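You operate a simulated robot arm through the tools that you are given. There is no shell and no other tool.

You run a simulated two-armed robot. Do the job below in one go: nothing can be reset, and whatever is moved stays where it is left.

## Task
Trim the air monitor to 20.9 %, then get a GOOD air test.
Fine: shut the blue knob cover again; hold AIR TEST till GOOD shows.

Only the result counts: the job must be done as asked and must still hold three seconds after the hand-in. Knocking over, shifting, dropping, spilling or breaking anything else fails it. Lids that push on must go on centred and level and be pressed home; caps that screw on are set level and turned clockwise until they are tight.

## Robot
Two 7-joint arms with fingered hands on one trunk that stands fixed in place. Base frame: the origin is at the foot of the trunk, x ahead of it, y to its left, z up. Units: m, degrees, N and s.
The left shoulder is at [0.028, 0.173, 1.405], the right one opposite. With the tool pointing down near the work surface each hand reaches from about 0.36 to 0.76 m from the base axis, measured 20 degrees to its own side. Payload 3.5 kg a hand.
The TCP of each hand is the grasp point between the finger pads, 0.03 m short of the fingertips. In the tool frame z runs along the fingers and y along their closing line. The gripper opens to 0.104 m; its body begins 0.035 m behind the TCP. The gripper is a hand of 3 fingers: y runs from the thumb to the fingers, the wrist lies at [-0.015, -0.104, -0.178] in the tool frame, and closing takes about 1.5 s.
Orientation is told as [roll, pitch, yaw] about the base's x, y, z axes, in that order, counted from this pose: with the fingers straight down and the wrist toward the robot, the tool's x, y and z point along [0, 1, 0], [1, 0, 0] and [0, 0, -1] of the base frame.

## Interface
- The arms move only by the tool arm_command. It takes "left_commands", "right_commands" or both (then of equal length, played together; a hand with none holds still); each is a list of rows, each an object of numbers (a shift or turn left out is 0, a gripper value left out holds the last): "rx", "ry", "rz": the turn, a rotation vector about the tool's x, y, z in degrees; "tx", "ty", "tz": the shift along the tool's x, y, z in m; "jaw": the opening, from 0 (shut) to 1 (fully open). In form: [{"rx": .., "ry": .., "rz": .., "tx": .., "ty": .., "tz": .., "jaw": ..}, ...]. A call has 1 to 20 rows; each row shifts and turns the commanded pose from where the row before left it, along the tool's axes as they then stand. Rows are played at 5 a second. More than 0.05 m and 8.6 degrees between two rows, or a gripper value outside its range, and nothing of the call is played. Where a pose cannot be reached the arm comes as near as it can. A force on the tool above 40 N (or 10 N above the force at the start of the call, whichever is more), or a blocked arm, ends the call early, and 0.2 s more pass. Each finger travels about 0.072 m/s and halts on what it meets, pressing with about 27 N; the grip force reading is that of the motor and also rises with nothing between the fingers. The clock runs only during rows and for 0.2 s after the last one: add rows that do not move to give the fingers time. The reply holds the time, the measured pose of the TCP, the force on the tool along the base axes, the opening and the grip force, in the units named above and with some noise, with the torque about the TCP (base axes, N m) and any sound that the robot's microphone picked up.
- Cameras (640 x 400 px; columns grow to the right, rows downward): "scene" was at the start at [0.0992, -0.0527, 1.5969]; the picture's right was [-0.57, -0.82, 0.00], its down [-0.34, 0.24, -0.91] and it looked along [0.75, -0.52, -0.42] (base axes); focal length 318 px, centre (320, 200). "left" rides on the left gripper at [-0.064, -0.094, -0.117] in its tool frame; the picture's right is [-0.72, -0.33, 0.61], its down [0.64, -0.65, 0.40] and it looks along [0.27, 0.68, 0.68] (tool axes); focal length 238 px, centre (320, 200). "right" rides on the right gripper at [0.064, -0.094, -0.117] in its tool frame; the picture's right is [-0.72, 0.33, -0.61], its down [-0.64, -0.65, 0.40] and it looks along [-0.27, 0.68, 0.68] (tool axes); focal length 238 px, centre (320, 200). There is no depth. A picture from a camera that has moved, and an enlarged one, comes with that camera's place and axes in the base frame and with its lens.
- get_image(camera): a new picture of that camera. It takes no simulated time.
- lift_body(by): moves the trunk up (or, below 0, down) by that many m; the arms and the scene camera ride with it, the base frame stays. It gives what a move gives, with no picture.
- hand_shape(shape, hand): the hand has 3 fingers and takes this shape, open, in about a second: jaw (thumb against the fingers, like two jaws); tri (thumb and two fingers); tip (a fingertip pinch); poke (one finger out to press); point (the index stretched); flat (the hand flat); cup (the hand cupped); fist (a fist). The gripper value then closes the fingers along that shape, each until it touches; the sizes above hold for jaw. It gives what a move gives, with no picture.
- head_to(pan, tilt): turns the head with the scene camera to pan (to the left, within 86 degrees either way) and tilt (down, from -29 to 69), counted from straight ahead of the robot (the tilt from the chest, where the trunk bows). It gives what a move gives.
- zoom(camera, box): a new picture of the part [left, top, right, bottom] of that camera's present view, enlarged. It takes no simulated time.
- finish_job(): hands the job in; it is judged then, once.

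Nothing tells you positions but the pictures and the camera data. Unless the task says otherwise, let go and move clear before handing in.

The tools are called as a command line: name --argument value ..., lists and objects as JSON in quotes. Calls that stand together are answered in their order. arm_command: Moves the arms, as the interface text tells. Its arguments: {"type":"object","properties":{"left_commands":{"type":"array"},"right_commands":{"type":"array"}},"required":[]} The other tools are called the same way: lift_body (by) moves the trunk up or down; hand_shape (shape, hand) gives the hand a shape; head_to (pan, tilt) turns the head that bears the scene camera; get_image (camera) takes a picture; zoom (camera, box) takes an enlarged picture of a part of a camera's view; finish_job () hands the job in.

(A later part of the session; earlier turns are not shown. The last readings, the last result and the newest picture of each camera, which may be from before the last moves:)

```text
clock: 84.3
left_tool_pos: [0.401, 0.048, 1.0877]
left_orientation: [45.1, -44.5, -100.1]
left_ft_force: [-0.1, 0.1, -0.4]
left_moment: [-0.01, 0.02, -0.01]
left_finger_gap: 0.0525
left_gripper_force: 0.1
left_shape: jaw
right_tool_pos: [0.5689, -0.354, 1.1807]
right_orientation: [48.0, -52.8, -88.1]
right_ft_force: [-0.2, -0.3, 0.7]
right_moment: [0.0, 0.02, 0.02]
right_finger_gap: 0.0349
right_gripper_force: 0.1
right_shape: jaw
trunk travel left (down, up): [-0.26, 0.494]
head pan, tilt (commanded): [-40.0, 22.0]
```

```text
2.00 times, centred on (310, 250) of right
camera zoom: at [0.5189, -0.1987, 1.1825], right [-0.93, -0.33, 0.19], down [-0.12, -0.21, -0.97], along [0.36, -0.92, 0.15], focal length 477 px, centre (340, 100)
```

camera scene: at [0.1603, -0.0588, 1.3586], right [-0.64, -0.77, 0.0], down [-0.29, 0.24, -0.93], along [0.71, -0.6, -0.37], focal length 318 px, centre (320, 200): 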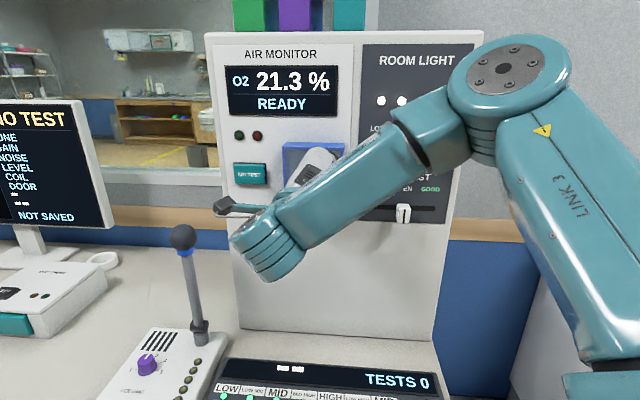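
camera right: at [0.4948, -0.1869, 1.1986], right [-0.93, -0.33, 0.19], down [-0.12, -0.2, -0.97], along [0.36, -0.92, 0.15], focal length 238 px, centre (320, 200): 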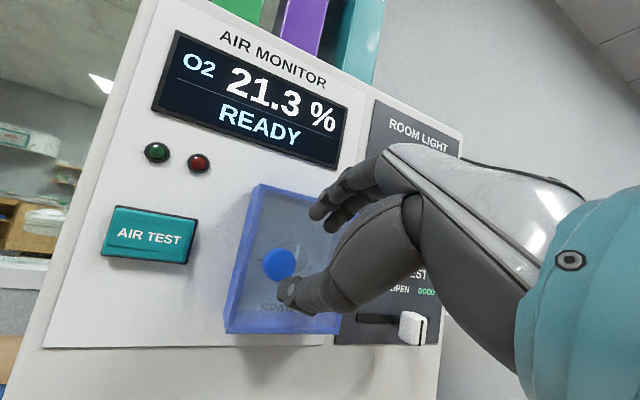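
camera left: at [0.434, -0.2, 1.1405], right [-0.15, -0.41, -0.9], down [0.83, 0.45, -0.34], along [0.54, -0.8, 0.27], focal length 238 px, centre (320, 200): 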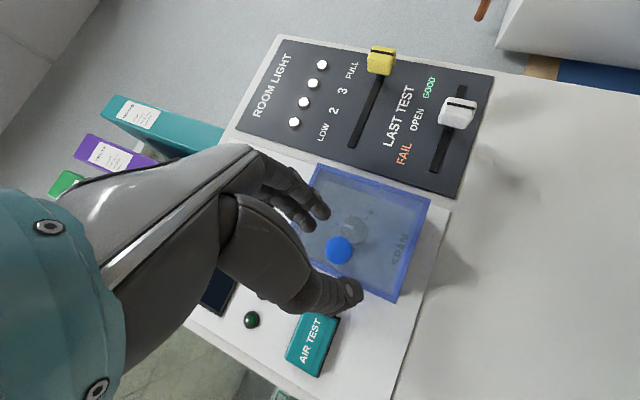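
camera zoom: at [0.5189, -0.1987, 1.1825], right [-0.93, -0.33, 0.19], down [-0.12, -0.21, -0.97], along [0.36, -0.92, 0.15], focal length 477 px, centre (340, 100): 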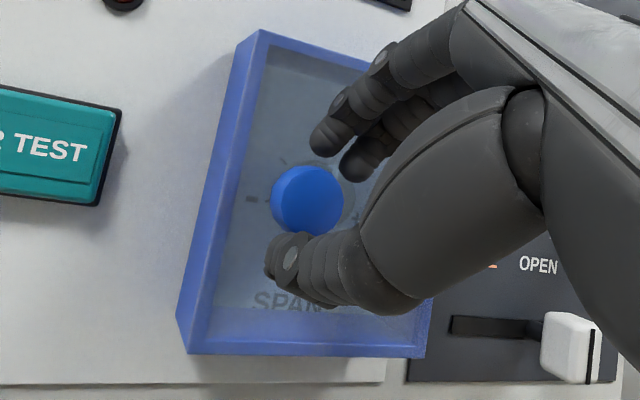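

arm_command --right_commands '[{"tz": 0.006}, {"tz": 0.005}, {"jaw": 0.2}, {"jaw": 0.05}, {}, {}, {}]'

zoom --camera "right" --box '[220, 150, 400, 350]'

```text
clock: 85.9
left_tool_pos: [0.4025, 0.0479, 1.0898]
left_orientation: [45.1, -44.5, -100.0]
left_ft_force: [-0.1, 0.2, 0.5]
left_moment: [-0.01, 0.0, -0.01]
left_finger_gap: 0.0524
left_gripper_force: 0.0
left_shape: jaw
right_tool_pos: [0.5777, -0.3592, 1.1755]
right_orientation: [47.8, -52.9, -87.9]
right_ft_force: [-0.1, 0.2, -3.7]
right_moment: [-0.1, -0.11, 0.02]
right_finger_gap: 0.0149
right_gripper_force: 27.0
right_shape: jaw
trunk travel left (down, up): [-0.26, 0.494]
head pan, tilt (commanded): [-40.0, 22.0]
```

```text
2.00 times, centred on (310, 250) of right
camera zoom: at [0.527, -0.2045, 1.1778], right [-0.93, -0.33, 0.19], down [-0.12, -0.21, -0.97], along [0.36, -0.92, 0.15], focal length 477 px, centre (340, 100)
```

zoom: 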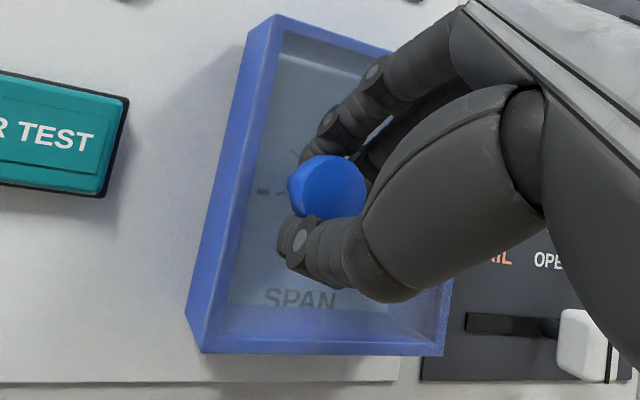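

Now the fingertips close behind the mushroom head (gap 15 mm), which is a proper hook. I'll pull along the first 10° of the arc with fixed orientation.

arm_command --right_commands '[{"tx": -0.004, "ty": -0.001, "tz": -0.007}, {"tx": -0.006, "ty": -0.0006, "tz": -0.007}, {}]'

get_image --camera "right"

```text
clock: 86.7
left_tool_pos: [0.4021, 0.0479, 1.0878]
left_orientation: [45.1, -44.4, -100.2]
left_ft_force: [-0.8, 0.0, -0.2]
left_moment: [-0.01, 0.01, 0.0]
left_finger_gap: 0.0524
left_gripper_force: 0.1
left_shape: jaw
right_tool_pos: [0.559, -0.3563, 1.1763]
right_orientation: [48.1, -52.9, -88.1]
right_ft_force: [1.7, 0.3, 0.7]
right_moment: [-0.02, -0.14, 0.18]
right_finger_gap: 0.0145
right_gripper_force: 27.1
right_shape: jaw
trunk travel left (down, up): [-0.26, 0.494]
head pan, tilt (commanded): [-40.0, 22.0]
```

```text
taken
camera right: at [0.5098, -0.2026, 1.1774], right [-0.93, -0.33, 0.18], down [-0.12, -0.21, -0.97], along [0.36, -0.92, 0.15], focal length 238 px, centre (320, 200)
```

right: 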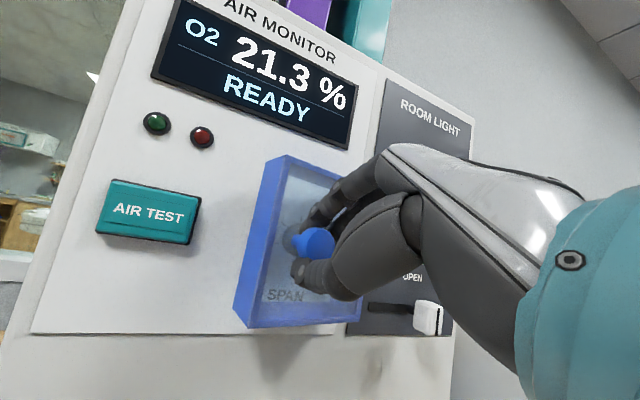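

The cover is opening with low force. I'll continue along the arc.

arm_command --right_commands '[{"tx": -0.006, "ty": 0.0, "tz": -0.0065}, {"tx": -0.006, "ty": 0.0003, "tz": -0.0061}, {"tx": -0.0067, "ty": 0.001, "tz": -0.0055}, {"tx": -0.0067, "ty": 0.0011, "tz": -0.0052}, {}]'

get_image --camera "right"

get_image --camera "scene"

```text
clock: 87.9
left_tool_pos: [0.403, 0.0483, 1.0891]
left_orientation: [45.2, -44.5, -100.1]
left_ft_force: [1.2, -0.9, -0.5]
left_moment: [0.0, -0.03, -0.01]
left_finger_gap: 0.0524
left_gripper_force: 0.0
left_shape: jaw
right_tool_pos: [0.526, -0.363, 1.1767]
right_orientation: [47.9, -52.9, -88.1]
right_ft_force: [3.7, 0.5, -2.2]
right_moment: [0.11, -0.08, 0.3]
right_finger_gap: 0.0145
right_gripper_force: 26.5
right_shape: jaw
trunk travel left (down, up): [-0.26, 0.494]
head pan, tilt (commanded): [-40.0, 22.0]
```

```text
taken
camera right: at [0.4757, -0.2084, 1.1773], right [-0.93, -0.33, 0.19], down [-0.12, -0.21, -0.97], along [0.36, -0.92, 0.15], focal length 238 px, centre (320, 200)
```

right: 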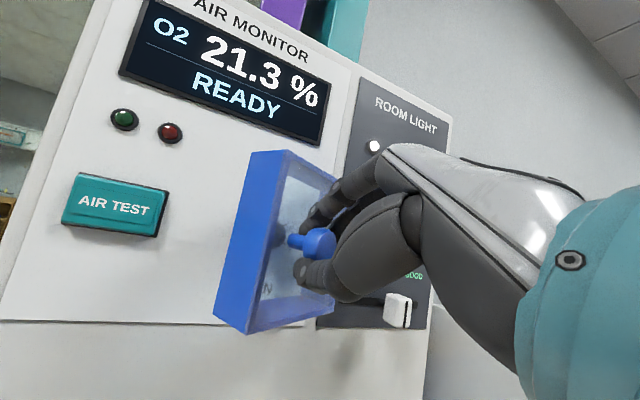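

```text
taken
camera scene: at [0.1597, -0.0595, 1.3585], right [-0.64, -0.77, 0.0], down [-0.29, 0.24, -0.93], along [0.71, -0.6, -0.37], focal length 318 px, centre (320, 200)
```

scene: 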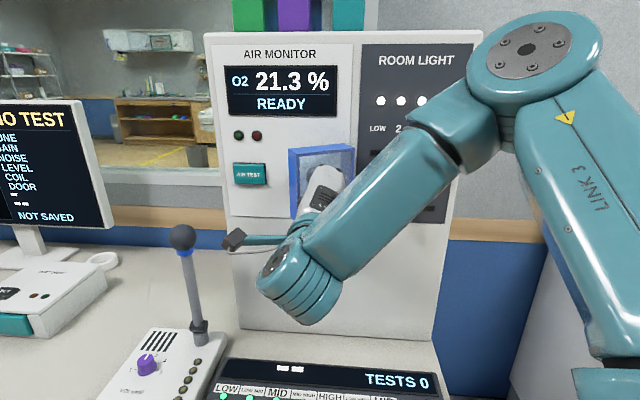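

arm_command --right_commands '[{"tx": -0.0073, "ty": 0.0018, "tz": -0.0045}, {"tx": -0.0073, "ty": 0.0021, "tz": -0.0041}, {"tx": -0.0076, "ty": 0.0026, "tz": -0.0033}, {"tx": -0.0077, "ty": 0.0028, "tz": -0.0029}, {}]'

get_image --camera "right"

```text
clock: 89.1
left_tool_pos: [0.4024, 0.0474, 1.0884]
left_orientation: [45.0, -44.5, -100.0]
left_ft_force: [0.0, -0.3, -0.2]
left_moment: [-0.01, -0.01, 0.02]
left_finger_gap: 0.0525
left_gripper_force: 0.1
left_shape: jaw
right_tool_pos: [0.4959, -0.3798, 1.1746]
right_orientation: [48.0, -52.9, -88.1]
right_ft_force: [6.9, -5.1, -2.7]
right_moment: [-0.02, -0.15, 0.2]
right_finger_gap: 0.0141
right_gripper_force: 26.9
right_shape: jaw
trunk travel left (down, up): [-0.26, 0.494]
head pan, tilt (commanded): [-40.0, 22.0]
```

```text
taken
camera right: at [0.4457, -0.2256, 1.1764], right [-0.93, -0.33, 0.19], down [-0.12, -0.21, -0.97], along [0.36, -0.92, 0.15], focal length 238 px, centre (320, 200)
```

right: 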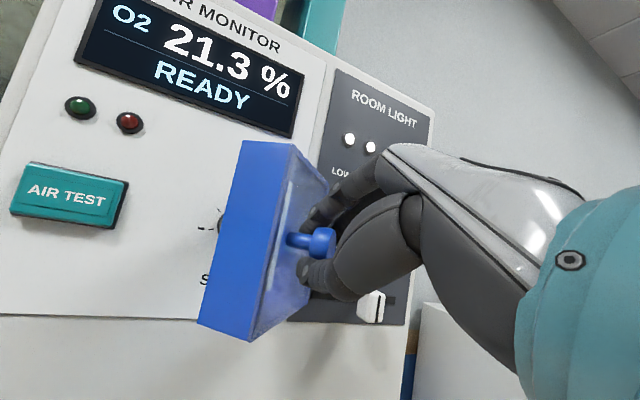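

arm_command --right_commands '[{"tx": -0.0077, "ty": 0.0042, "tz": -0.0002}, {"tx": -0.0077, "ty": 0.0042, "tz": -0.0002}, {"tx": -0.0076, "ty": 0.0046, "tz": 0.0007}, {"tx": -0.0076, "ty": 0.0047, "tz": 0.0007}, {}]'

get_image --camera "right"

get_image --camera "scene"

```text
clock: 90.3
left_tool_pos: [0.4031, 0.0473, 1.088]
left_orientation: [45.0, -44.5, -100.0]
left_ft_force: [-0.1, -0.2, 0.9]
left_moment: [0.0, 0.02, -0.02]
left_finger_gap: 0.0525
left_gripper_force: 0.1
left_shape: jaw
right_tool_pos: [0.478, -0.4112, 1.1751]
right_orientation: [47.8, -52.8, -88.0]
right_ft_force: [5.3, -5.6, -8.7]
right_moment: [-0.06, -0.08, -0.08]
right_finger_gap: 0.0139
right_gripper_force: 26.9
right_shape: jaw
trunk travel left (down, up): [-0.26, 0.494]
head pan, tilt (commanded): [-40.0, 22.0]
```

```text
taken
camera right: at [0.4279, -0.257, 1.1764], right [-0.93, -0.33, 0.19], down [-0.12, -0.2, -0.97], along [0.36, -0.92, 0.15], focal length 238 px, centre (320, 200)
```

right: 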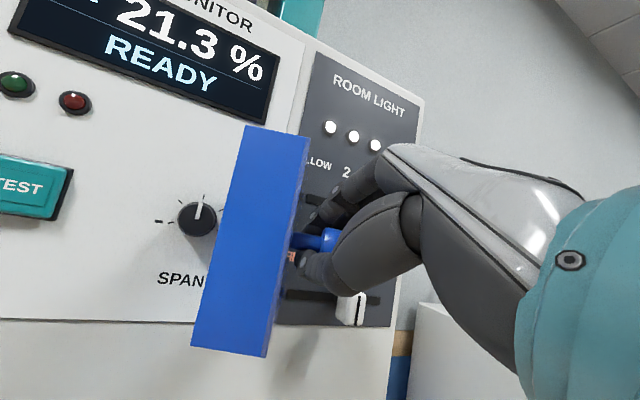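

```text
taken
camera scene: at [0.1609, -0.0608, 1.3582], right [-0.64, -0.77, 0.0], down [-0.29, 0.24, -0.93], along [0.71, -0.6, -0.38], focal length 318 px, centre (320, 200)
```

scene: 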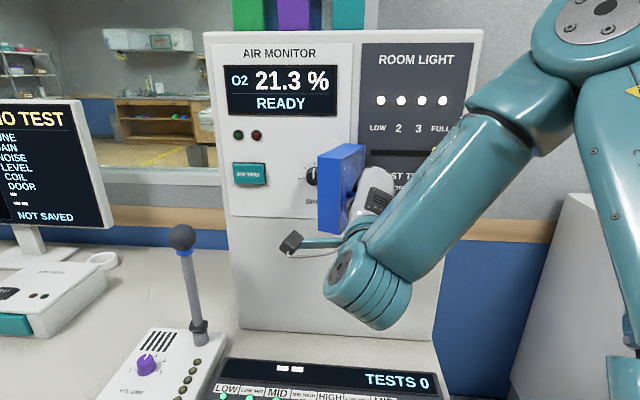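

The cover is about 75° open and the SPAN knob is exposed. I'll swing it further, to past 90°.

arm_command --right_commands '[{"tx": -0.0073, "ty": 0.005, "tz": 0.0018}, {"tx": -0.0073, "ty": 0.005, "tz": 0.0018}, {"tx": -0.0067, "ty": 0.0052, "tz": 0.0028}, {"tx": -0.0067, "ty": 0.0052, "tz": 0.0028}, {}]'

get_image --camera "right"

get_image --camera "scene"

```text
clock: 91.5
left_tool_pos: [0.4036, 0.0471, 1.088]
left_orientation: [45.0, -44.4, -99.9]
left_ft_force: [0.3, 0.6, -0.8]
left_moment: [0.0, -0.01, 0.02]
left_finger_gap: 0.0522
left_gripper_force: 0.0
left_shape: jaw
right_tool_pos: [0.4679, -0.4443, 1.1752]
right_orientation: [47.9, -52.9, -87.9]
right_ft_force: [8.6, 0.1, -8.0]
right_moment: [0.01, 0.03, 0.25]
right_finger_gap: 0.0132
right_gripper_force: 27.6
right_shape: jaw
trunk travel left (down, up): [-0.26, 0.494]
head pan, tilt (commanded): [-40.0, 22.0]
```

```text
taken
camera right: at [0.4174, -0.2899, 1.1767], right [-0.93, -0.33, 0.19], down [-0.12, -0.21, -0.97], along [0.36, -0.92, 0.15], focal length 238 px, centre (320, 200)
```

right: 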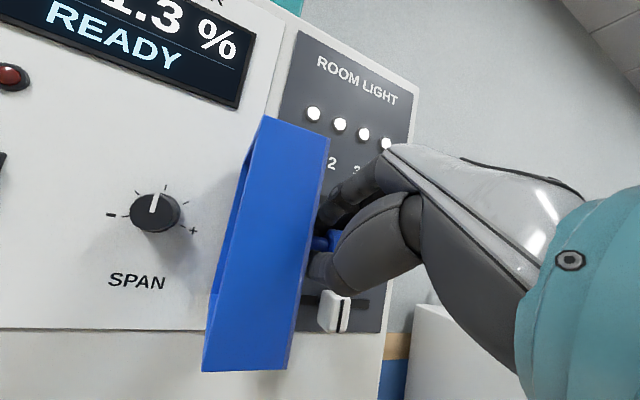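

```text
taken
camera scene: at [0.1611, -0.06, 1.3583], right [-0.64, -0.77, 0.0], down [-0.29, 0.24, -0.93], along [0.71, -0.6, -0.38], focal length 318 px, centre (320, 200)
```

scene: 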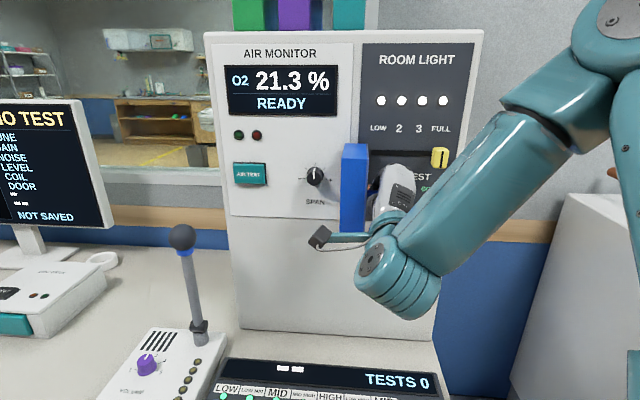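

The cover is about 95° open and moves freely. I'll open it a little more to make room, then let go.

arm_command --right_commands '[{"tx": -0.0069, "ty": 0.0075, "tz": 0.007}, {"tx": -0.0069, "ty": 0.008, "tz": 0.008}, {}]'

get_image --camera "right"

get_image --camera "scene"

```text
clock: 92.3
left_tool_pos: [0.4025, 0.0487, 1.0888]
left_orientation: [45.1, -44.5, -100.1]
left_ft_force: [-0.1, -0.3, 0.7]
left_moment: [-0.01, 0.06, -0.04]
left_finger_gap: 0.0522
left_gripper_force: 0.0
left_shape: jaw
right_tool_pos: [0.4681, -0.4668, 1.1751]
right_orientation: [47.8, -52.8, -87.9]
right_ft_force: [-3.3, 10.2, -6.8]
right_moment: [-0.02, 0.29, 1.05]
right_finger_gap: 0.0132
right_gripper_force: 27.2
right_shape: jaw
trunk travel left (down, up): [-0.26, 0.494]
head pan, tilt (commanded): [-40.0, 22.0]
```

```text
taken
camera right: at [0.4171, -0.3131, 1.1771], right [-0.93, -0.33, 0.19], down [-0.12, -0.21, -0.97], along [0.36, -0.92, 0.15], focal length 238 px, centre (320, 200)
```

right: 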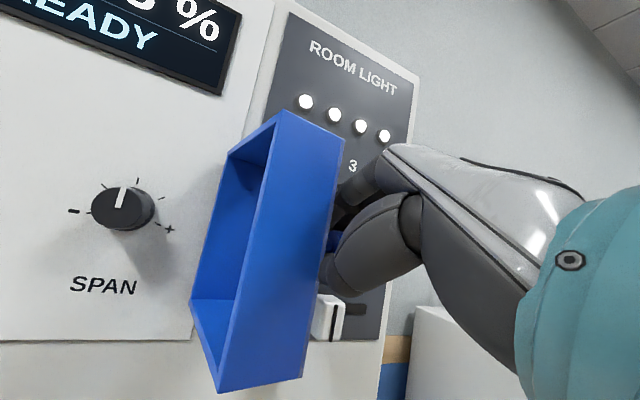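

```text
taken
camera scene: at [0.159, -0.0585, 1.3586], right [-0.64, -0.77, 0.0], down [-0.29, 0.24, -0.93], along [0.71, -0.6, -0.37], focal length 318 px, centre (320, 200)
```

scene: 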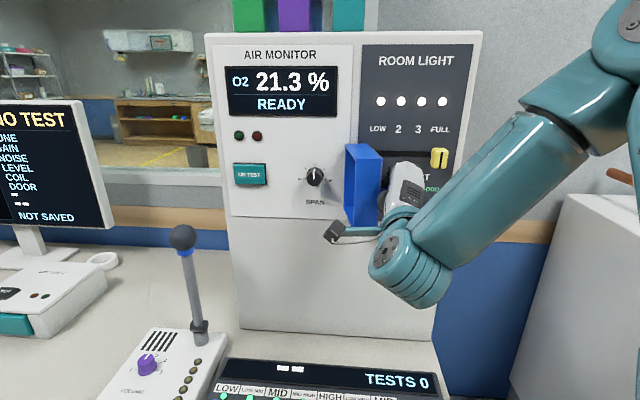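

The cover is about 110° open and seems to be at its stop. I'll open the fingers and withdraw along the finger direction, then see if the cover stays open.

arm_command --right_commands '[{"jaw": 0.4}, {}, {}, {"tz": -0.015}, {"tz": -0.02}, {}]'

get_image --camera "right"

```text
clock: 93.7
left_tool_pos: [0.4018, 0.0471, 1.0882]
left_orientation: [45.1, -44.5, -100.1]
left_ft_force: [-0.4, -0.2, -0.5]
left_moment: [0.01, 0.0, -0.01]
left_finger_gap: 0.0526
left_gripper_force: 0.0
left_shape: jaw
right_tool_pos: [0.4503, -0.4531, 1.1895]
right_orientation: [48.1, -52.9, -88.1]
right_ft_force: [-0.2, -0.3, -0.7]
right_moment: [0.0, -0.03, 0.03]
right_finger_gap: 0.0412
right_gripper_force: 0.0
right_shape: jaw
right hand out of reach, approached as far as the arm can: row 5
trunk travel left (down, up): [-0.26, 0.494]
head pan, tilt (commanded): [-40.0, 22.0]
```

```text
taken
camera right: at [0.4005, -0.2988, 1.1921], right [-0.93, -0.33, 0.18], down [-0.12, -0.21, -0.97], along [0.35, -0.92, 0.15], focal length 238 px, centre (320, 200)
```

right: 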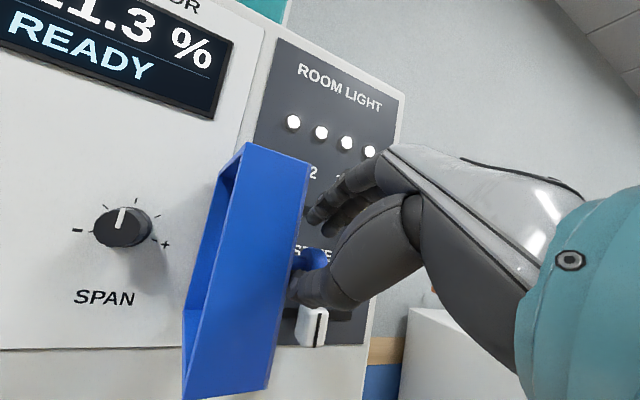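

The cover stays open by itself. I'll slide the hand to the right, off the end of the handle, and then away.

arm_command --right_commands '[{"tx": -0.015, "ty": 0.006, "tz": -0.004}, {"tx": -0.015, "ty": 0.006, "tz": -0.004}, {"tx": -0.015, "ty": 0.006, "tz": -0.004}, {"tx": -0.015, "ty": 0.006, "tz": -0.004}, {}]'

get_image --camera "right"

get_image --camera "scene"

```text
clock: 94.9
left_tool_pos: [0.4021, 0.0477, 1.0882]
left_orientation: [45.1, -44.5, -100.2]
left_ft_force: [-0.6, -0.6, 0.1]
left_moment: [0.01, 0.01, -0.02]
left_finger_gap: 0.0524
left_gripper_force: 0.0
left_shape: jaw
right_tool_pos: [0.4303, -0.4998, 1.1902]
right_orientation: [47.9, -52.7, -88.4]
right_ft_force: [-0.3, 0.3, -0.2]
right_moment: [0.0, 0.01, 0.01]
right_finger_gap: 0.0414
right_gripper_force: 0.0
right_shape: jaw
right hand out of reach, approached as far as the arm can: row 1, 2, 3, 4
trunk travel left (down, up): [-0.26, 0.494]
head pan, tilt (commanded): [-40.0, 22.0]
```

```text
taken
camera right: at [0.381, -0.3455, 1.1924], right [-0.93, -0.32, 0.19], down [-0.12, -0.2, -0.97], along [0.35, -0.92, 0.15], focal length 238 px, centre (320, 200)
```

right: 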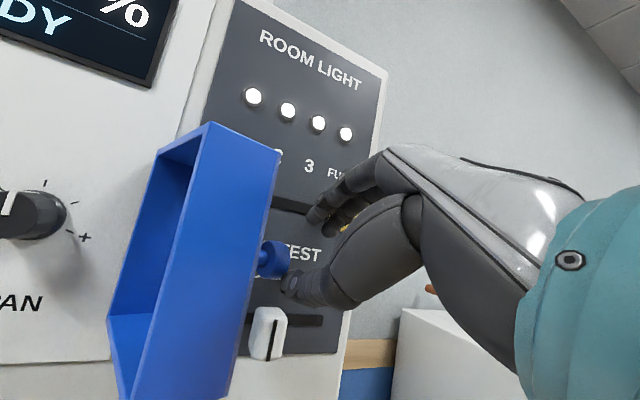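

```text
taken
camera scene: at [0.1591, -0.0593, 1.3586], right [-0.64, -0.77, 0.0], down [-0.29, 0.24, -0.93], along [0.71, -0.6, -0.37], focal length 318 px, centre (320, 200)
```

scene: 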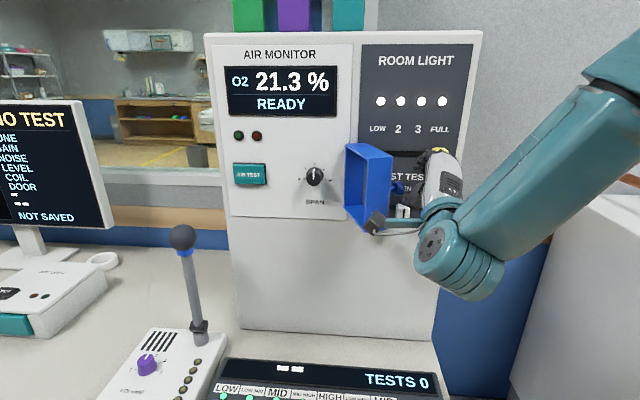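

The cover holds at about 115° and the hand is free of the handle. I must keep clear of the yellow slider, so I'll move up and outward in small steps.

arm_command --right_commands '[{"tx": 0.0087, "ty": 0.0106, "tz": -0.0189}, {"tx": 0.0087, "ty": 0.0106, "tz": -0.0189}, {}]'

get_image --camera "right"

```text
clock: 95.7
left_tool_pos: [0.4009, 0.0458, 1.0887]
left_orientation: [45.1, -44.5, -100.1]
left_ft_force: [0.1, 0.1, 0.4]
left_moment: [-0.02, 0.0, 0.0]
left_finger_gap: 0.0525
left_gripper_force: 0.0
left_shape: jaw
right_tool_pos: [0.4288, -0.4898, 1.233]
right_orientation: [48.0, -53.0, -88.0]
right_ft_force: [-0.9, 0.2, 0.0]
right_moment: [0.03, 0.01, 0.0]
right_finger_gap: 0.0418
right_gripper_force: 0.2
right_shape: jaw
right hand out of reach, approached as far as the arm can: row 1, 2
trunk travel left (down, up): [-0.26, 0.494]
head pan, tilt (commanded): [-40.0, 22.0]
```

```text
taken
camera right: at [0.3793, -0.3365, 1.235], right [-0.93, -0.33, 0.19], down [-0.12, -0.21, -0.97], along [0.36, -0.92, 0.15], focal length 238 px, centre (320, 200)
```

right: 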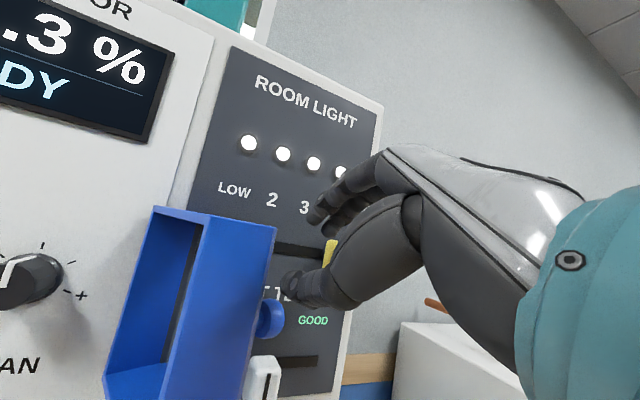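

arm_command --right_commands '[{"tx": 0.0087, "ty": 0.0106, "tz": -0.0189}, {"tx": 0.0087, "ty": 0.0106, "tz": -0.0189}, {"tx": 0.0087, "ty": 0.0106, "tz": -0.0189}, {}]'

get_image --camera "scene"

```text
clock: 96.7
left_tool_pos: [0.4027, 0.0481, 1.0882]
left_orientation: [45.1, -44.5, -100.1]
left_ft_force: [0.4, 0.4, 0.7]
left_moment: [0.0, -0.01, 0.0]
left_finger_gap: 0.0523
left_gripper_force: 0.2
left_shape: jaw
right_tool_pos: [0.4126, -0.4703, 1.2974]
right_orientation: [47.9, -52.9, -88.0]
right_ft_force: [-0.4, 0.6, -0.2]
right_moment: [0.02, 0.06, -0.03]
right_finger_gap: 0.0418
right_gripper_force: 0.1
right_shape: jaw
right hand out of reach, approached as far as the arm can: row 1, 2
trunk travel left (down, up): [-0.26, 0.494]
head pan, tilt (commanded): [-40.0, 22.0]
```

```text
taken
camera scene: at [0.1593, -0.0594, 1.3586], right [-0.64, -0.77, 0.0], down [-0.29, 0.24, -0.93], along [0.71, -0.6, -0.37], focal length 318 px, centre (320, 200)
```

scene: 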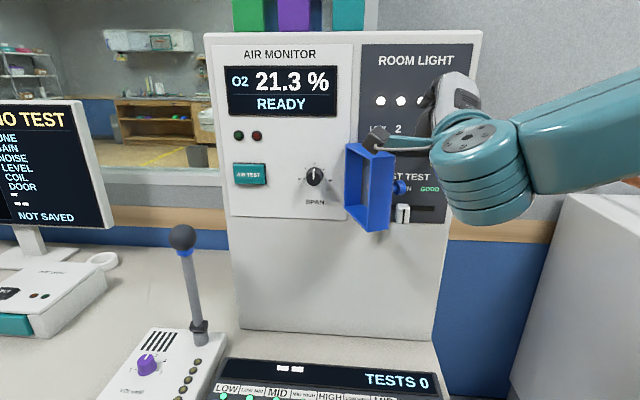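

The cover stays open and the hand is clear. I'll study the exposed knob up close.

zoom --camera "scene" --box '[230, 120, 410, 240]'

zoom --camera "scene" --box '[285, 150, 345, 210]'

get_image --camera "right"

```text
3.33 times, centred on (320, 180) of scene
camera zoom: at [0.1593, -0.0594, 1.3586], right [-0.64, -0.77, 0.0], down [-0.29, 0.24, -0.93], along [0.71, -0.6, -0.37], focal length 1058 px, centre (320, 267)
```

zoom: 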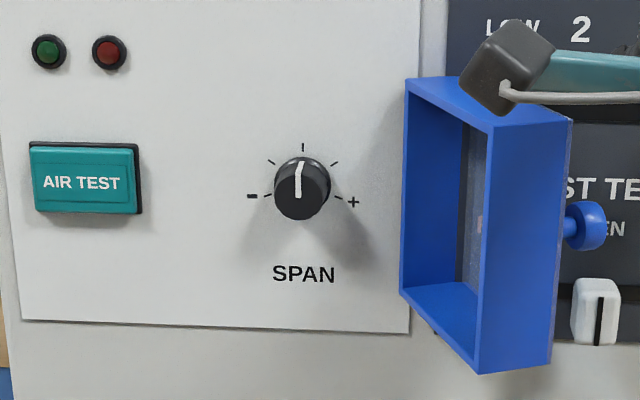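

```text
6.67 times, centred on (315, 180) of scene
camera zoom: at [0.1593, -0.0594, 1.3586], right [-0.64, -0.77, 0.0], down [-0.29, 0.24, -0.93], along [0.71, -0.6, -0.37], focal length 2117 px, centre (353, 333)
```

zoom: 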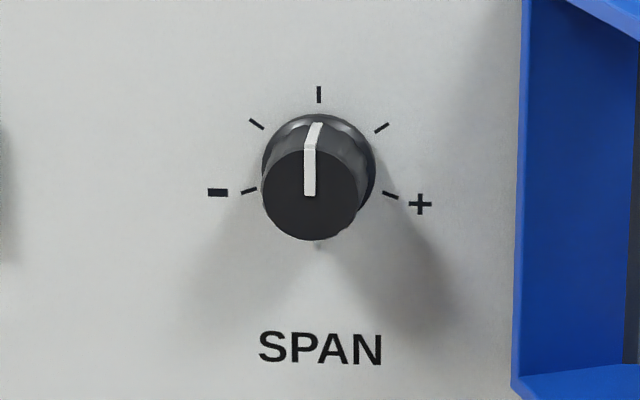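

```text
taken
camera right: at [0.3621, -0.3151, 1.2988], right [-0.93, -0.33, 0.19], down [-0.12, -0.21, -0.97], along [0.36, -0.92, 0.15], focal length 238 px, centre (320, 200)
```

right: 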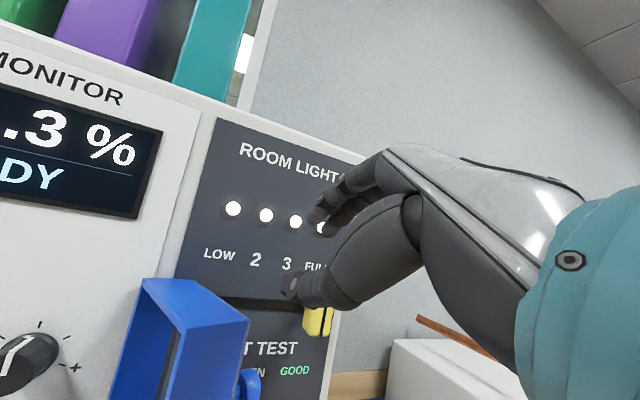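

The knob axis is at about u = -0.132, z = 1.173, it protrudes about 28 mm, and the pointer is near the top tick. The "−" is on the left, so I need to turn it counter-clockwise. I'll bring the hand over the open cover to a standoff in front of the knob.

arm_command --right_commands '[{"tx": 0.036, "ty": -0.0259, "tz": -0.0005}, {"tx": 0.036, "ty": -0.0259, "tz": -0.0005}, {"tx": 0.036, "ty": -0.0259, "tz": -0.0005}, {"tx": 0.036, "ty": -0.0259, "tz": -0.0005}, {}]'

get_image --camera "scene"

get_image --camera "right"

```text
clock: 97.9
left_tool_pos: [0.4008, 0.0479, 1.0884]
left_orientation: [45.1, -44.5, -100.1]
left_ft_force: [0.5, -0.3, -0.7]
left_moment: [-0.03, 0.0, -0.02]
left_finger_gap: 0.0522
left_gripper_force: 0.0
left_shape: jaw
right_tool_pos: [0.5027, -0.3193, 1.2828]
right_orientation: [47.9, -52.8, -87.7]
right_ft_force: [0.8, 0.8, -1.0]
right_moment: [0.03, -0.02, -0.01]
right_finger_gap: 0.0414
right_gripper_force: 0.0
right_shape: jaw
trunk travel left (down, up): [-0.26, 0.494]
head pan, tilt (commanded): [-40.0, 22.0]
```

```text
taken
camera scene: at [0.1588, -0.0595, 1.3587], right [-0.64, -0.77, 0.0], down [-0.29, 0.24, -0.93], along [0.71, -0.6, -0.37], focal length 318 px, centre (320, 200)
```

scene: 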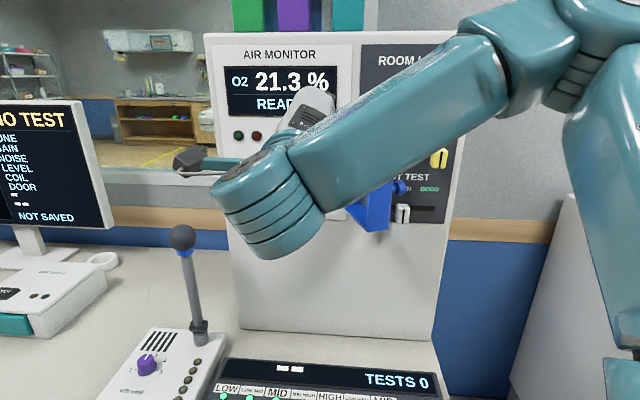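

```text
taken
camera right: at [0.452, -0.1653, 1.2841], right [-0.93, -0.33, 0.19], down [-0.12, -0.21, -0.97], along [0.36, -0.92, 0.15], focal length 238 px, centre (320, 200)
```

right: 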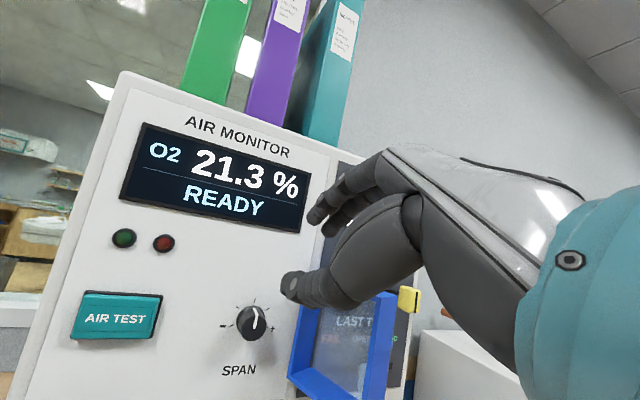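

arm_command --right_commands '[{"rx": -7.5}, {"rx": -7.5}, {}]'

get_image --camera "right"

```text
clock: 98.7
left_tool_pos: [0.4008, 0.0473, 1.0884]
left_orientation: [45.1, -44.6, -100.2]
left_ft_force: [-0.7, 0.4, 0.2]
left_moment: [-0.01, 0.0, -0.03]
left_finger_gap: 0.0524
left_gripper_force: 0.0
left_shape: jaw
right_tool_pos: [0.5214, -0.3787, 1.3133]
right_orientation: [67.6, -61.1, -111.1]
right_ft_force: [0.3, 0.0, -0.1]
right_moment: [0.01, -0.01, -0.01]
right_finger_gap: 0.0416
right_gripper_force: 0.1
right_shape: jaw
right hand out of reach, approached as far as the arm can: row 1, 2
trunk travel left (down, up): [-0.26, 0.494]
head pan, tilt (commanded): [-40.0, 22.0]
```

```text
taken
camera right: at [0.4918, -0.2233, 1.2818], right [-0.98, -0.2, 0.08], down [0.0, -0.36, -0.93], along [0.21, -0.91, 0.35], focal length 238 px, centre (320, 200)
```

right: 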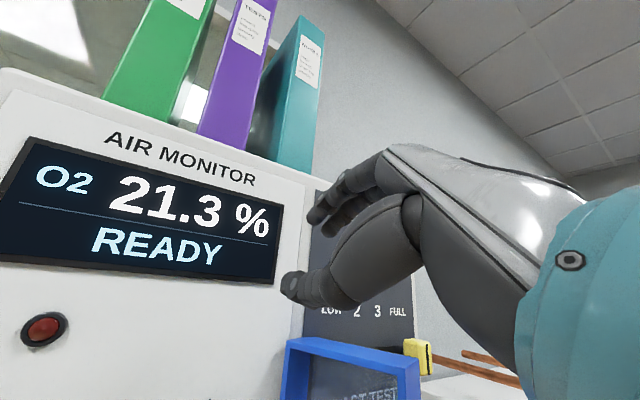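

The pitch is limited by the high elbow. Each lowering of the trunk has given more wrist freedom, so I'll undo the tilt, keep the hand high and away from the open cover, and lower the trunk further while raising the hand.

arm_command --right_commands '[{"rx": 7.5}, {"rx": 7.5}, {}]' --left_commands '[{"tz": -0.03}, {"tz": -0.03}, {"ty": 0.02}]'

```text
clock: 99.5
left_tool_pos: [0.3969, 0.0725, 1.1286]
left_orientation: [45.0, -44.6, -100.2]
left_ft_force: [-0.2, -1.0, -0.1]
left_moment: [0.0, 0.01, -0.02]
left_finger_gap: 0.0522
left_gripper_force: 0.0
left_shape: jaw
left hand out of reach, approached as far as the arm can: row 1, 2, 3
right_tool_pos: [0.5227, -0.38, 1.3117]
right_orientation: [47.8, -52.8, -87.9]
right_ft_force: [0.5, 0.6, 0.3]
right_moment: [0.02, -0.01, 0.03]
right_finger_gap: 0.0413
right_gripper_force: 0.1
right_shape: jaw
trunk travel left (down, up): [-0.26, 0.494]
head pan, tilt (commanded): [-40.0, 22.0]
```

arm_command --right_commands '[{"tx": 0.0167, "ty": -0.0232, "tz": -0.0272}, {"tx": 0.0167, "ty": -0.0232, "tz": -0.0272}, {}]'

lift_body --by -0.06

get_image --camera "scene"

```text
clock: 100.3
left_tool_pos: [0.3962, 0.0743, 1.1273]
left_orientation: [45.1, -44.5, -100.2]
left_ft_force: [-0.4, 0.1, 0.1]
left_moment: [0.01, -0.02, 0.01]
left_finger_gap: 0.0526
left_gripper_force: 0.0
left_shape: jaw
right_tool_pos: [0.5036, -0.3076, 1.3116]
right_orientation: [47.9, -52.9, -87.8]
right_ft_force: [-0.4, -0.1, -0.9]
right_moment: [0.0, -0.01, 0.0]
right_finger_gap: 0.0415
right_gripper_force: 0.0
right_shape: jaw
right hand out of reach, approached as far as the arm can: row 2
trunk travel left (down, up): [-0.26, 0.494]
head pan, tilt (commanded): [-40.0, 22.0]
```

```text
clock: 101.3
left_tool_pos: [0.4136, 0.0749, 1.0516]
left_orientation: [40.8, -45.0, -97.3]
left_ft_force: [0.1, 0.3, 0.7]
left_moment: [0.0, -0.03, 0.02]
left_finger_gap: 0.0521
left_gripper_force: 0.1
left_shape: jaw
right_tool_pos: [0.511, -0.3091, 1.2455]
right_orientation: [45.9, -52.8, -86.1]
right_ft_force: [0.7, 0.9, 0.3]
right_moment: [0.02, -0.02, 0.01]
right_finger_gap: 0.0415
right_gripper_force: 0.0
right_shape: jaw
trunk travel left (down, up): [-0.2, 0.554]
head pan, tilt (commanded): [-40.0, 22.0]
```

```text
taken
camera scene: at [0.1856, -0.0595, 1.2971], right [-0.64, -0.77, 0.0], down [-0.29, 0.24, -0.93], along [0.71, -0.6, -0.37], focal length 318 px, centre (320, 200)
```

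scene: 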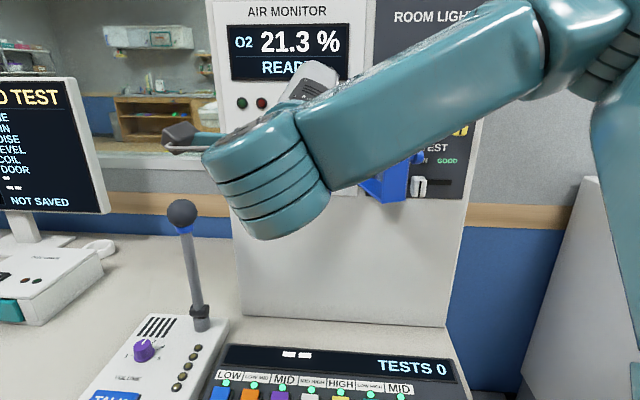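

arm_command --right_commands '[{"rx": -7.5}, {}]'

```text
clock: 101.9
left_tool_pos: [0.4148, 0.0745, 1.0499]
left_orientation: [40.7, -45.1, -97.0]
left_ft_force: [-0.4, 0.5, 0.8]
left_moment: [-0.01, 0.0, -0.02]
left_finger_gap: 0.0523
left_gripper_force: 0.1
left_shape: jaw
right_tool_pos: [0.5179, -0.3376, 1.2565]
right_orientation: [53.9, -57.6, -95.7]
right_ft_force: [-0.9, -1.0, 0.0]
right_moment: [-0.03, 0.0, 0.0]
right_finger_gap: 0.0414
right_gripper_force: 0.0
right_shape: jaw
right hand out of reach, approached as far as the arm can: row 1
trunk travel left (down, up): [-0.2, 0.554]
head pan, tilt (commanded): [-40.0, 22.0]
```

I believe the arm is stuck in an "elbow-high" posture, which folds the wrist back. The left arm reached pitch -90° when it pointed along its own shoulder direction. I'll unwind the right hand to a neutral fingers-down pose, then re-approach with a smaller yaw (about -15 to -20°) so the elbow stays low.

arm_command --right_commands '[{"tx": 0.0015, "ty": -0.0094, "tz": -0.0232, "rx": 6.05, "ry": 0.47, "rz": -4.58}, {"tx": 0.0015, "ty": -0.0094, "tz": -0.0232, "rx": 6.05, "ry": 0.47, "rz": -4.58}, {"tx": 0.0015, "ty": -0.0094, "tz": -0.0232, "rx": 6.05, "ry": 0.47, "rz": -4.58}, {"rx": 6.05, "ry": 0.47, "rz": -4.58}, {"rx": 6.05, "ry": 0.47, "rz": -4.58}, {"rx": 6.05, "ry": 0.47, "rz": -4.58}, {"rx": 6.05, "ry": 0.47, "rz": -4.58}, {"rx": 6.05, "ry": 0.47, "rz": -4.58}, {"rx": 6.05, "ry": 0.47, "rz": -4.58}, {}]'

get_image --camera "scene"

```text
clock: 104.1
left_tool_pos: [0.4151, 0.0749, 1.05]
left_orientation: [40.7, -45.0, -97.0]
left_ft_force: [0.0, -1.1, 0.2]
left_moment: [-0.01, 0.03, -0.01]
left_finger_gap: 0.0526
left_gripper_force: 0.1
left_shape: jaw
right_tool_pos: [0.4678, -0.2831, 1.2639]
right_orientation: [0.0, -20.0, -15.1]
right_ft_force: [1.1, 0.2, 1.0]
right_moment: [0.0, 0.01, -0.01]
right_finger_gap: 0.0417
right_gripper_force: 0.0
right_shape: jaw
trunk travel left (down, up): [-0.2, 0.554]
head pan, tilt (commanded): [-40.0, 22.0]
```

```text
taken
camera scene: at [0.1867, -0.0595, 1.2968], right [-0.64, -0.77, 0.0], down [-0.29, 0.24, -0.93], along [0.71, -0.6, -0.37], focal length 318 px, centre (320, 200)
```

scene: 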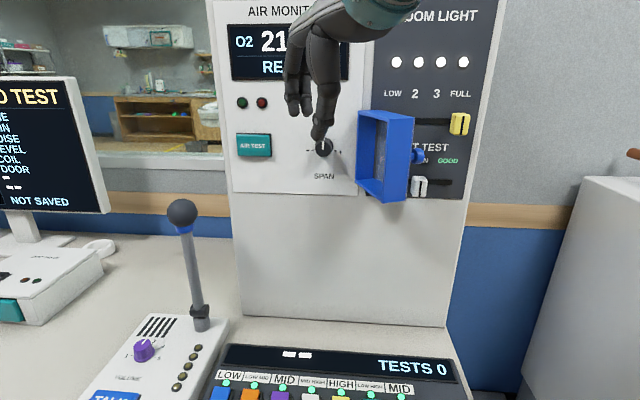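

The arm is back in a neutral posture. I'll raise the trunk so the shoulder is further back and higher, matching the left arm's successful geometry, and then pitch up in stages.

lift_body --by 0.12

arm_command --right_commands '[{"ty": 0.01, "tz": 0.04}, {"ty": 0.01, "tz": 0.04}, {"ty": 0.01, "tz": 0.04}, {}]'

get_image --camera "scene"

```text
clock: 105.6
left_tool_pos: [0.4158, 0.0739, 1.1693]
left_orientation: [40.6, -45.0, -97.1]
left_ft_force: [-0.5, 0.0, -1.1]
left_moment: [0.01, -0.01, 0.02]
left_finger_gap: 0.0524
left_gripper_force: 0.1
left_shape: jaw
right_tool_pos: [0.4669, -0.2836, 1.3837]
right_orientation: [0.0, -20.0, -15.2]
right_ft_force: [0.8, 0.2, 0.2]
right_moment: [0.04, -0.01, 0.04]
right_finger_gap: 0.0417
right_gripper_force: 0.0
right_shape: jaw
trunk travel left (down, up): [-0.32, 0.434]
head pan, tilt (commanded): [-40.0, 22.0]
```

```text
clock: 106.6
left_tool_pos: [0.4146, 0.0746, 1.1705]
left_orientation: [40.7, -45.0, -97.2]
left_ft_force: [0.0, -0.2, 0.2]
left_moment: [0.0, -0.01, 0.0]
left_finger_gap: 0.0522
left_gripper_force: 0.1
left_shape: jaw
right_tool_pos: [0.5319, -0.3004, 1.2805]
right_orientation: [0.0, -20.1, -15.2]
right_ft_force: [-0.6, -1.2, -0.2]
right_moment: [0.03, 0.01, 0.01]
right_finger_gap: 0.0415
right_gripper_force: 0.0
right_shape: jaw
trunk travel left (down, up): [-0.32, 0.434]
head pan, tilt (commanded): [-40.0, 22.0]
```

```text
taken
camera scene: at [0.1353, -0.0594, 1.4199], right [-0.64, -0.77, 0.0], down [-0.29, 0.24, -0.93], along [0.71, -0.6, -0.37], focal length 318 px, centre (320, 200)
```

scene: 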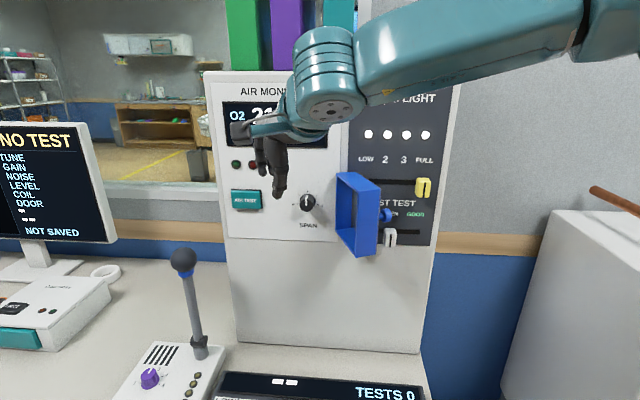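

arm_command --right_commands '[{"rx": -7.5, "ty": -0.01}, {"rx": -7.5, "ty": -0.01}, {"rx": -7.5, "ty": -0.01}, {"rx": -7.5}, {}]'

get_image --camera "scene"

```text
clock: 107.8
left_tool_pos: [0.4134, 0.0752, 1.1708]
left_orientation: [40.8, -45.0, -97.1]
left_ft_force: [0.2, 0.7, -0.1]
left_moment: [0.02, 0.03, -0.01]
left_finger_gap: 0.0523
left_gripper_force: 0.2
left_shape: jaw
right_tool_pos: [0.5082, -0.2939, 1.2676]
right_orientation: [0.2, -50.2, -15.4]
right_ft_force: [-0.2, 0.8, -0.8]
right_moment: [-0.02, -0.01, 0.0]
right_finger_gap: 0.0416
right_gripper_force: 0.1
right_shape: jaw
trunk travel left (down, up): [-0.32, 0.434]
head pan, tilt (commanded): [-40.0, 22.0]
```

```text
taken
camera scene: at [0.1357, -0.0594, 1.4198], right [-0.64, -0.77, 0.0], down [-0.29, 0.24, -0.93], along [0.71, -0.6, -0.37], focal length 318 px, centre (320, 200)
```

scene: 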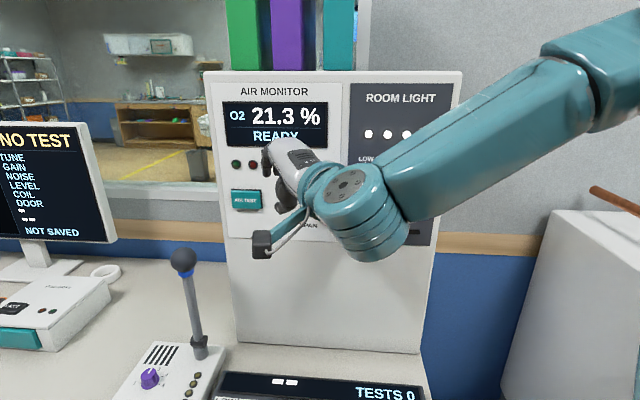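

arm_command --right_commands '[{"rx": -7.5}, {"rx": -7.5}, {}]'

get_image --camera "scene"

```text
clock: 108.6
left_tool_pos: [0.414, 0.0759, 1.1713]
left_orientation: [40.7, -45.0, -97.1]
left_ft_force: [0.1, -0.1, 0.7]
left_moment: [0.02, 0.02, -0.02]
left_finger_gap: 0.0523
left_gripper_force: 0.2
left_shape: jaw
right_tool_pos: [0.4916, -0.2968, 1.2788]
right_orientation: [0.1, -57.4, -15.5]
right_ft_force: [-0.1, -0.2, 0.5]
right_moment: [0.02, 0.04, -0.03]
right_finger_gap: 0.0414
right_gripper_force: 0.1
right_shape: jaw
right hand out of reach, approached as far as the arm can: row 1, 2
trunk travel left (down, up): [-0.32, 0.434]
head pan, tilt (commanded): [-40.0, 22.0]
```

```text
taken
camera scene: at [0.1353, -0.0585, 1.4199], right [-0.64, -0.77, 0.0], down [-0.29, 0.24, -0.93], along [0.71, -0.6, -0.37], focal length 318 px, centre (320, 200)
```

scene: 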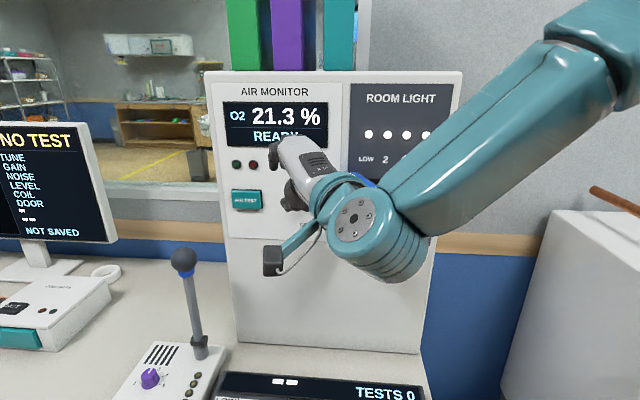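

Still limited this way. Rolling the hand clockwise (+rz) was the free direction earlier. I'll explore that further, at a safe standoff, since a high elbow suits a hand that hangs from above.

arm_command --right_commands '[{"rx": 7.5, "tz": 0.01}, {"rz": 7.5}, {"rz": 7.5}, {"rz": 7.5}, {"rz": 7.5}, {"rz": 7.5}, {"rz": 7.5}, {}]'

get_image --camera "scene"

```text
clock: 110.4
left_tool_pos: [0.4155, 0.0743, 1.1695]
left_orientation: [40.7, -45.1, -97.0]
left_ft_force: [0.3, -1.0, -0.4]
left_moment: [0.01, 0.0, 0.03]
left_finger_gap: 0.0524
left_gripper_force: 0.0
left_shape: jaw
right_tool_pos: [0.5, -0.2992, 1.2725]
right_orientation: [40.1, -32.7, -73.0]
right_ft_force: [0.6, -0.3, -0.2]
right_moment: [0.03, -0.01, 0.01]
right_finger_gap: 0.0415
right_gripper_force: 0.1
right_shape: jaw
trunk travel left (down, up): [-0.32, 0.434]
head pan, tilt (commanded): [-40.0, 22.0]
```

```text
taken
camera scene: at [0.1359, -0.0596, 1.4198], right [-0.64, -0.77, 0.0], down [-0.29, 0.24, -0.93], along [0.71, -0.6, -0.37], focal length 318 px, centre (320, 200)
```

scene: 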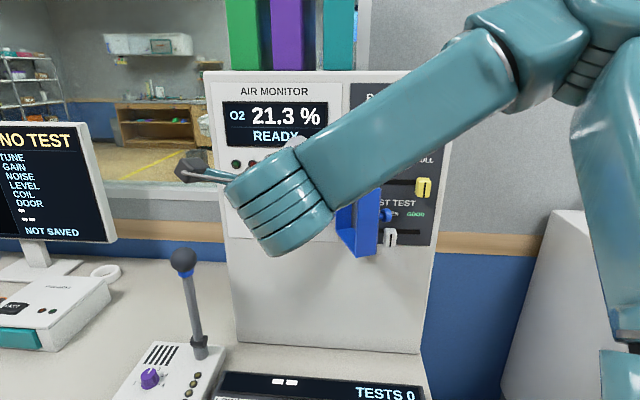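

arm_command --right_commands '[{"rz": 7.5}, {"rz": 7.5}, {"rz": 7.5}, {"rz": 7.5}, {"rz": 7.5}, {"rz": 7.5}, {}]'

get_image --camera "scene"

get_image --camera "right"

```text
clock: 112.0
left_tool_pos: [0.4146, 0.0752, 1.171]
left_orientation: [40.7, -45.0, -97.1]
left_ft_force: [0.0, 0.3, 0.0]
left_moment: [0.0, -0.01, -0.02]
left_finger_gap: 0.0524
left_gripper_force: 0.0
left_shape: jaw
right_tool_pos: [0.5002, -0.2993, 1.2721]
right_orientation: [49.9, 0.1, -105.6]
right_ft_force: [0.1, -0.3, 0.4]
right_moment: [-0.02, 0.03, -0.01]
right_finger_gap: 0.0417
right_gripper_force: 0.1
right_shape: jaw
trunk travel left (down, up): [-0.32, 0.434]
head pan, tilt (commanded): [-40.0, 22.0]
```

```text
taken
camera scene: at [0.136, -0.0595, 1.4197], right [-0.64, -0.77, 0.0], down [-0.29, 0.24, -0.93], along [0.71, -0.6, -0.37], focal length 318 px, centre (320, 200)
```

scene: 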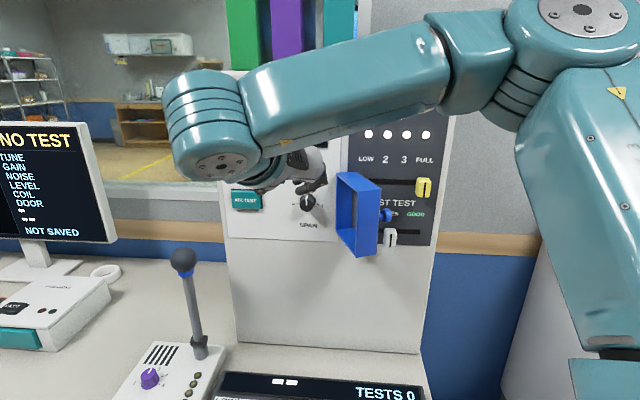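

```text
taken
camera right: at [0.4779, -0.1967, 1.3974], right [-0.99, -0.06, -0.16], down [0.08, 0.66, -0.75], along [0.15, -0.75, -0.64], focal length 238 px, centre (320, 200)
```

right: 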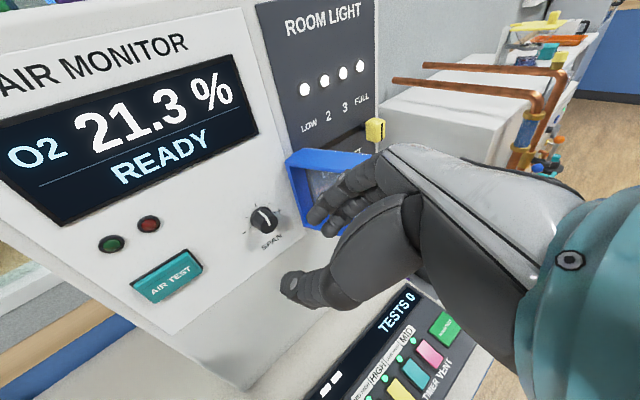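

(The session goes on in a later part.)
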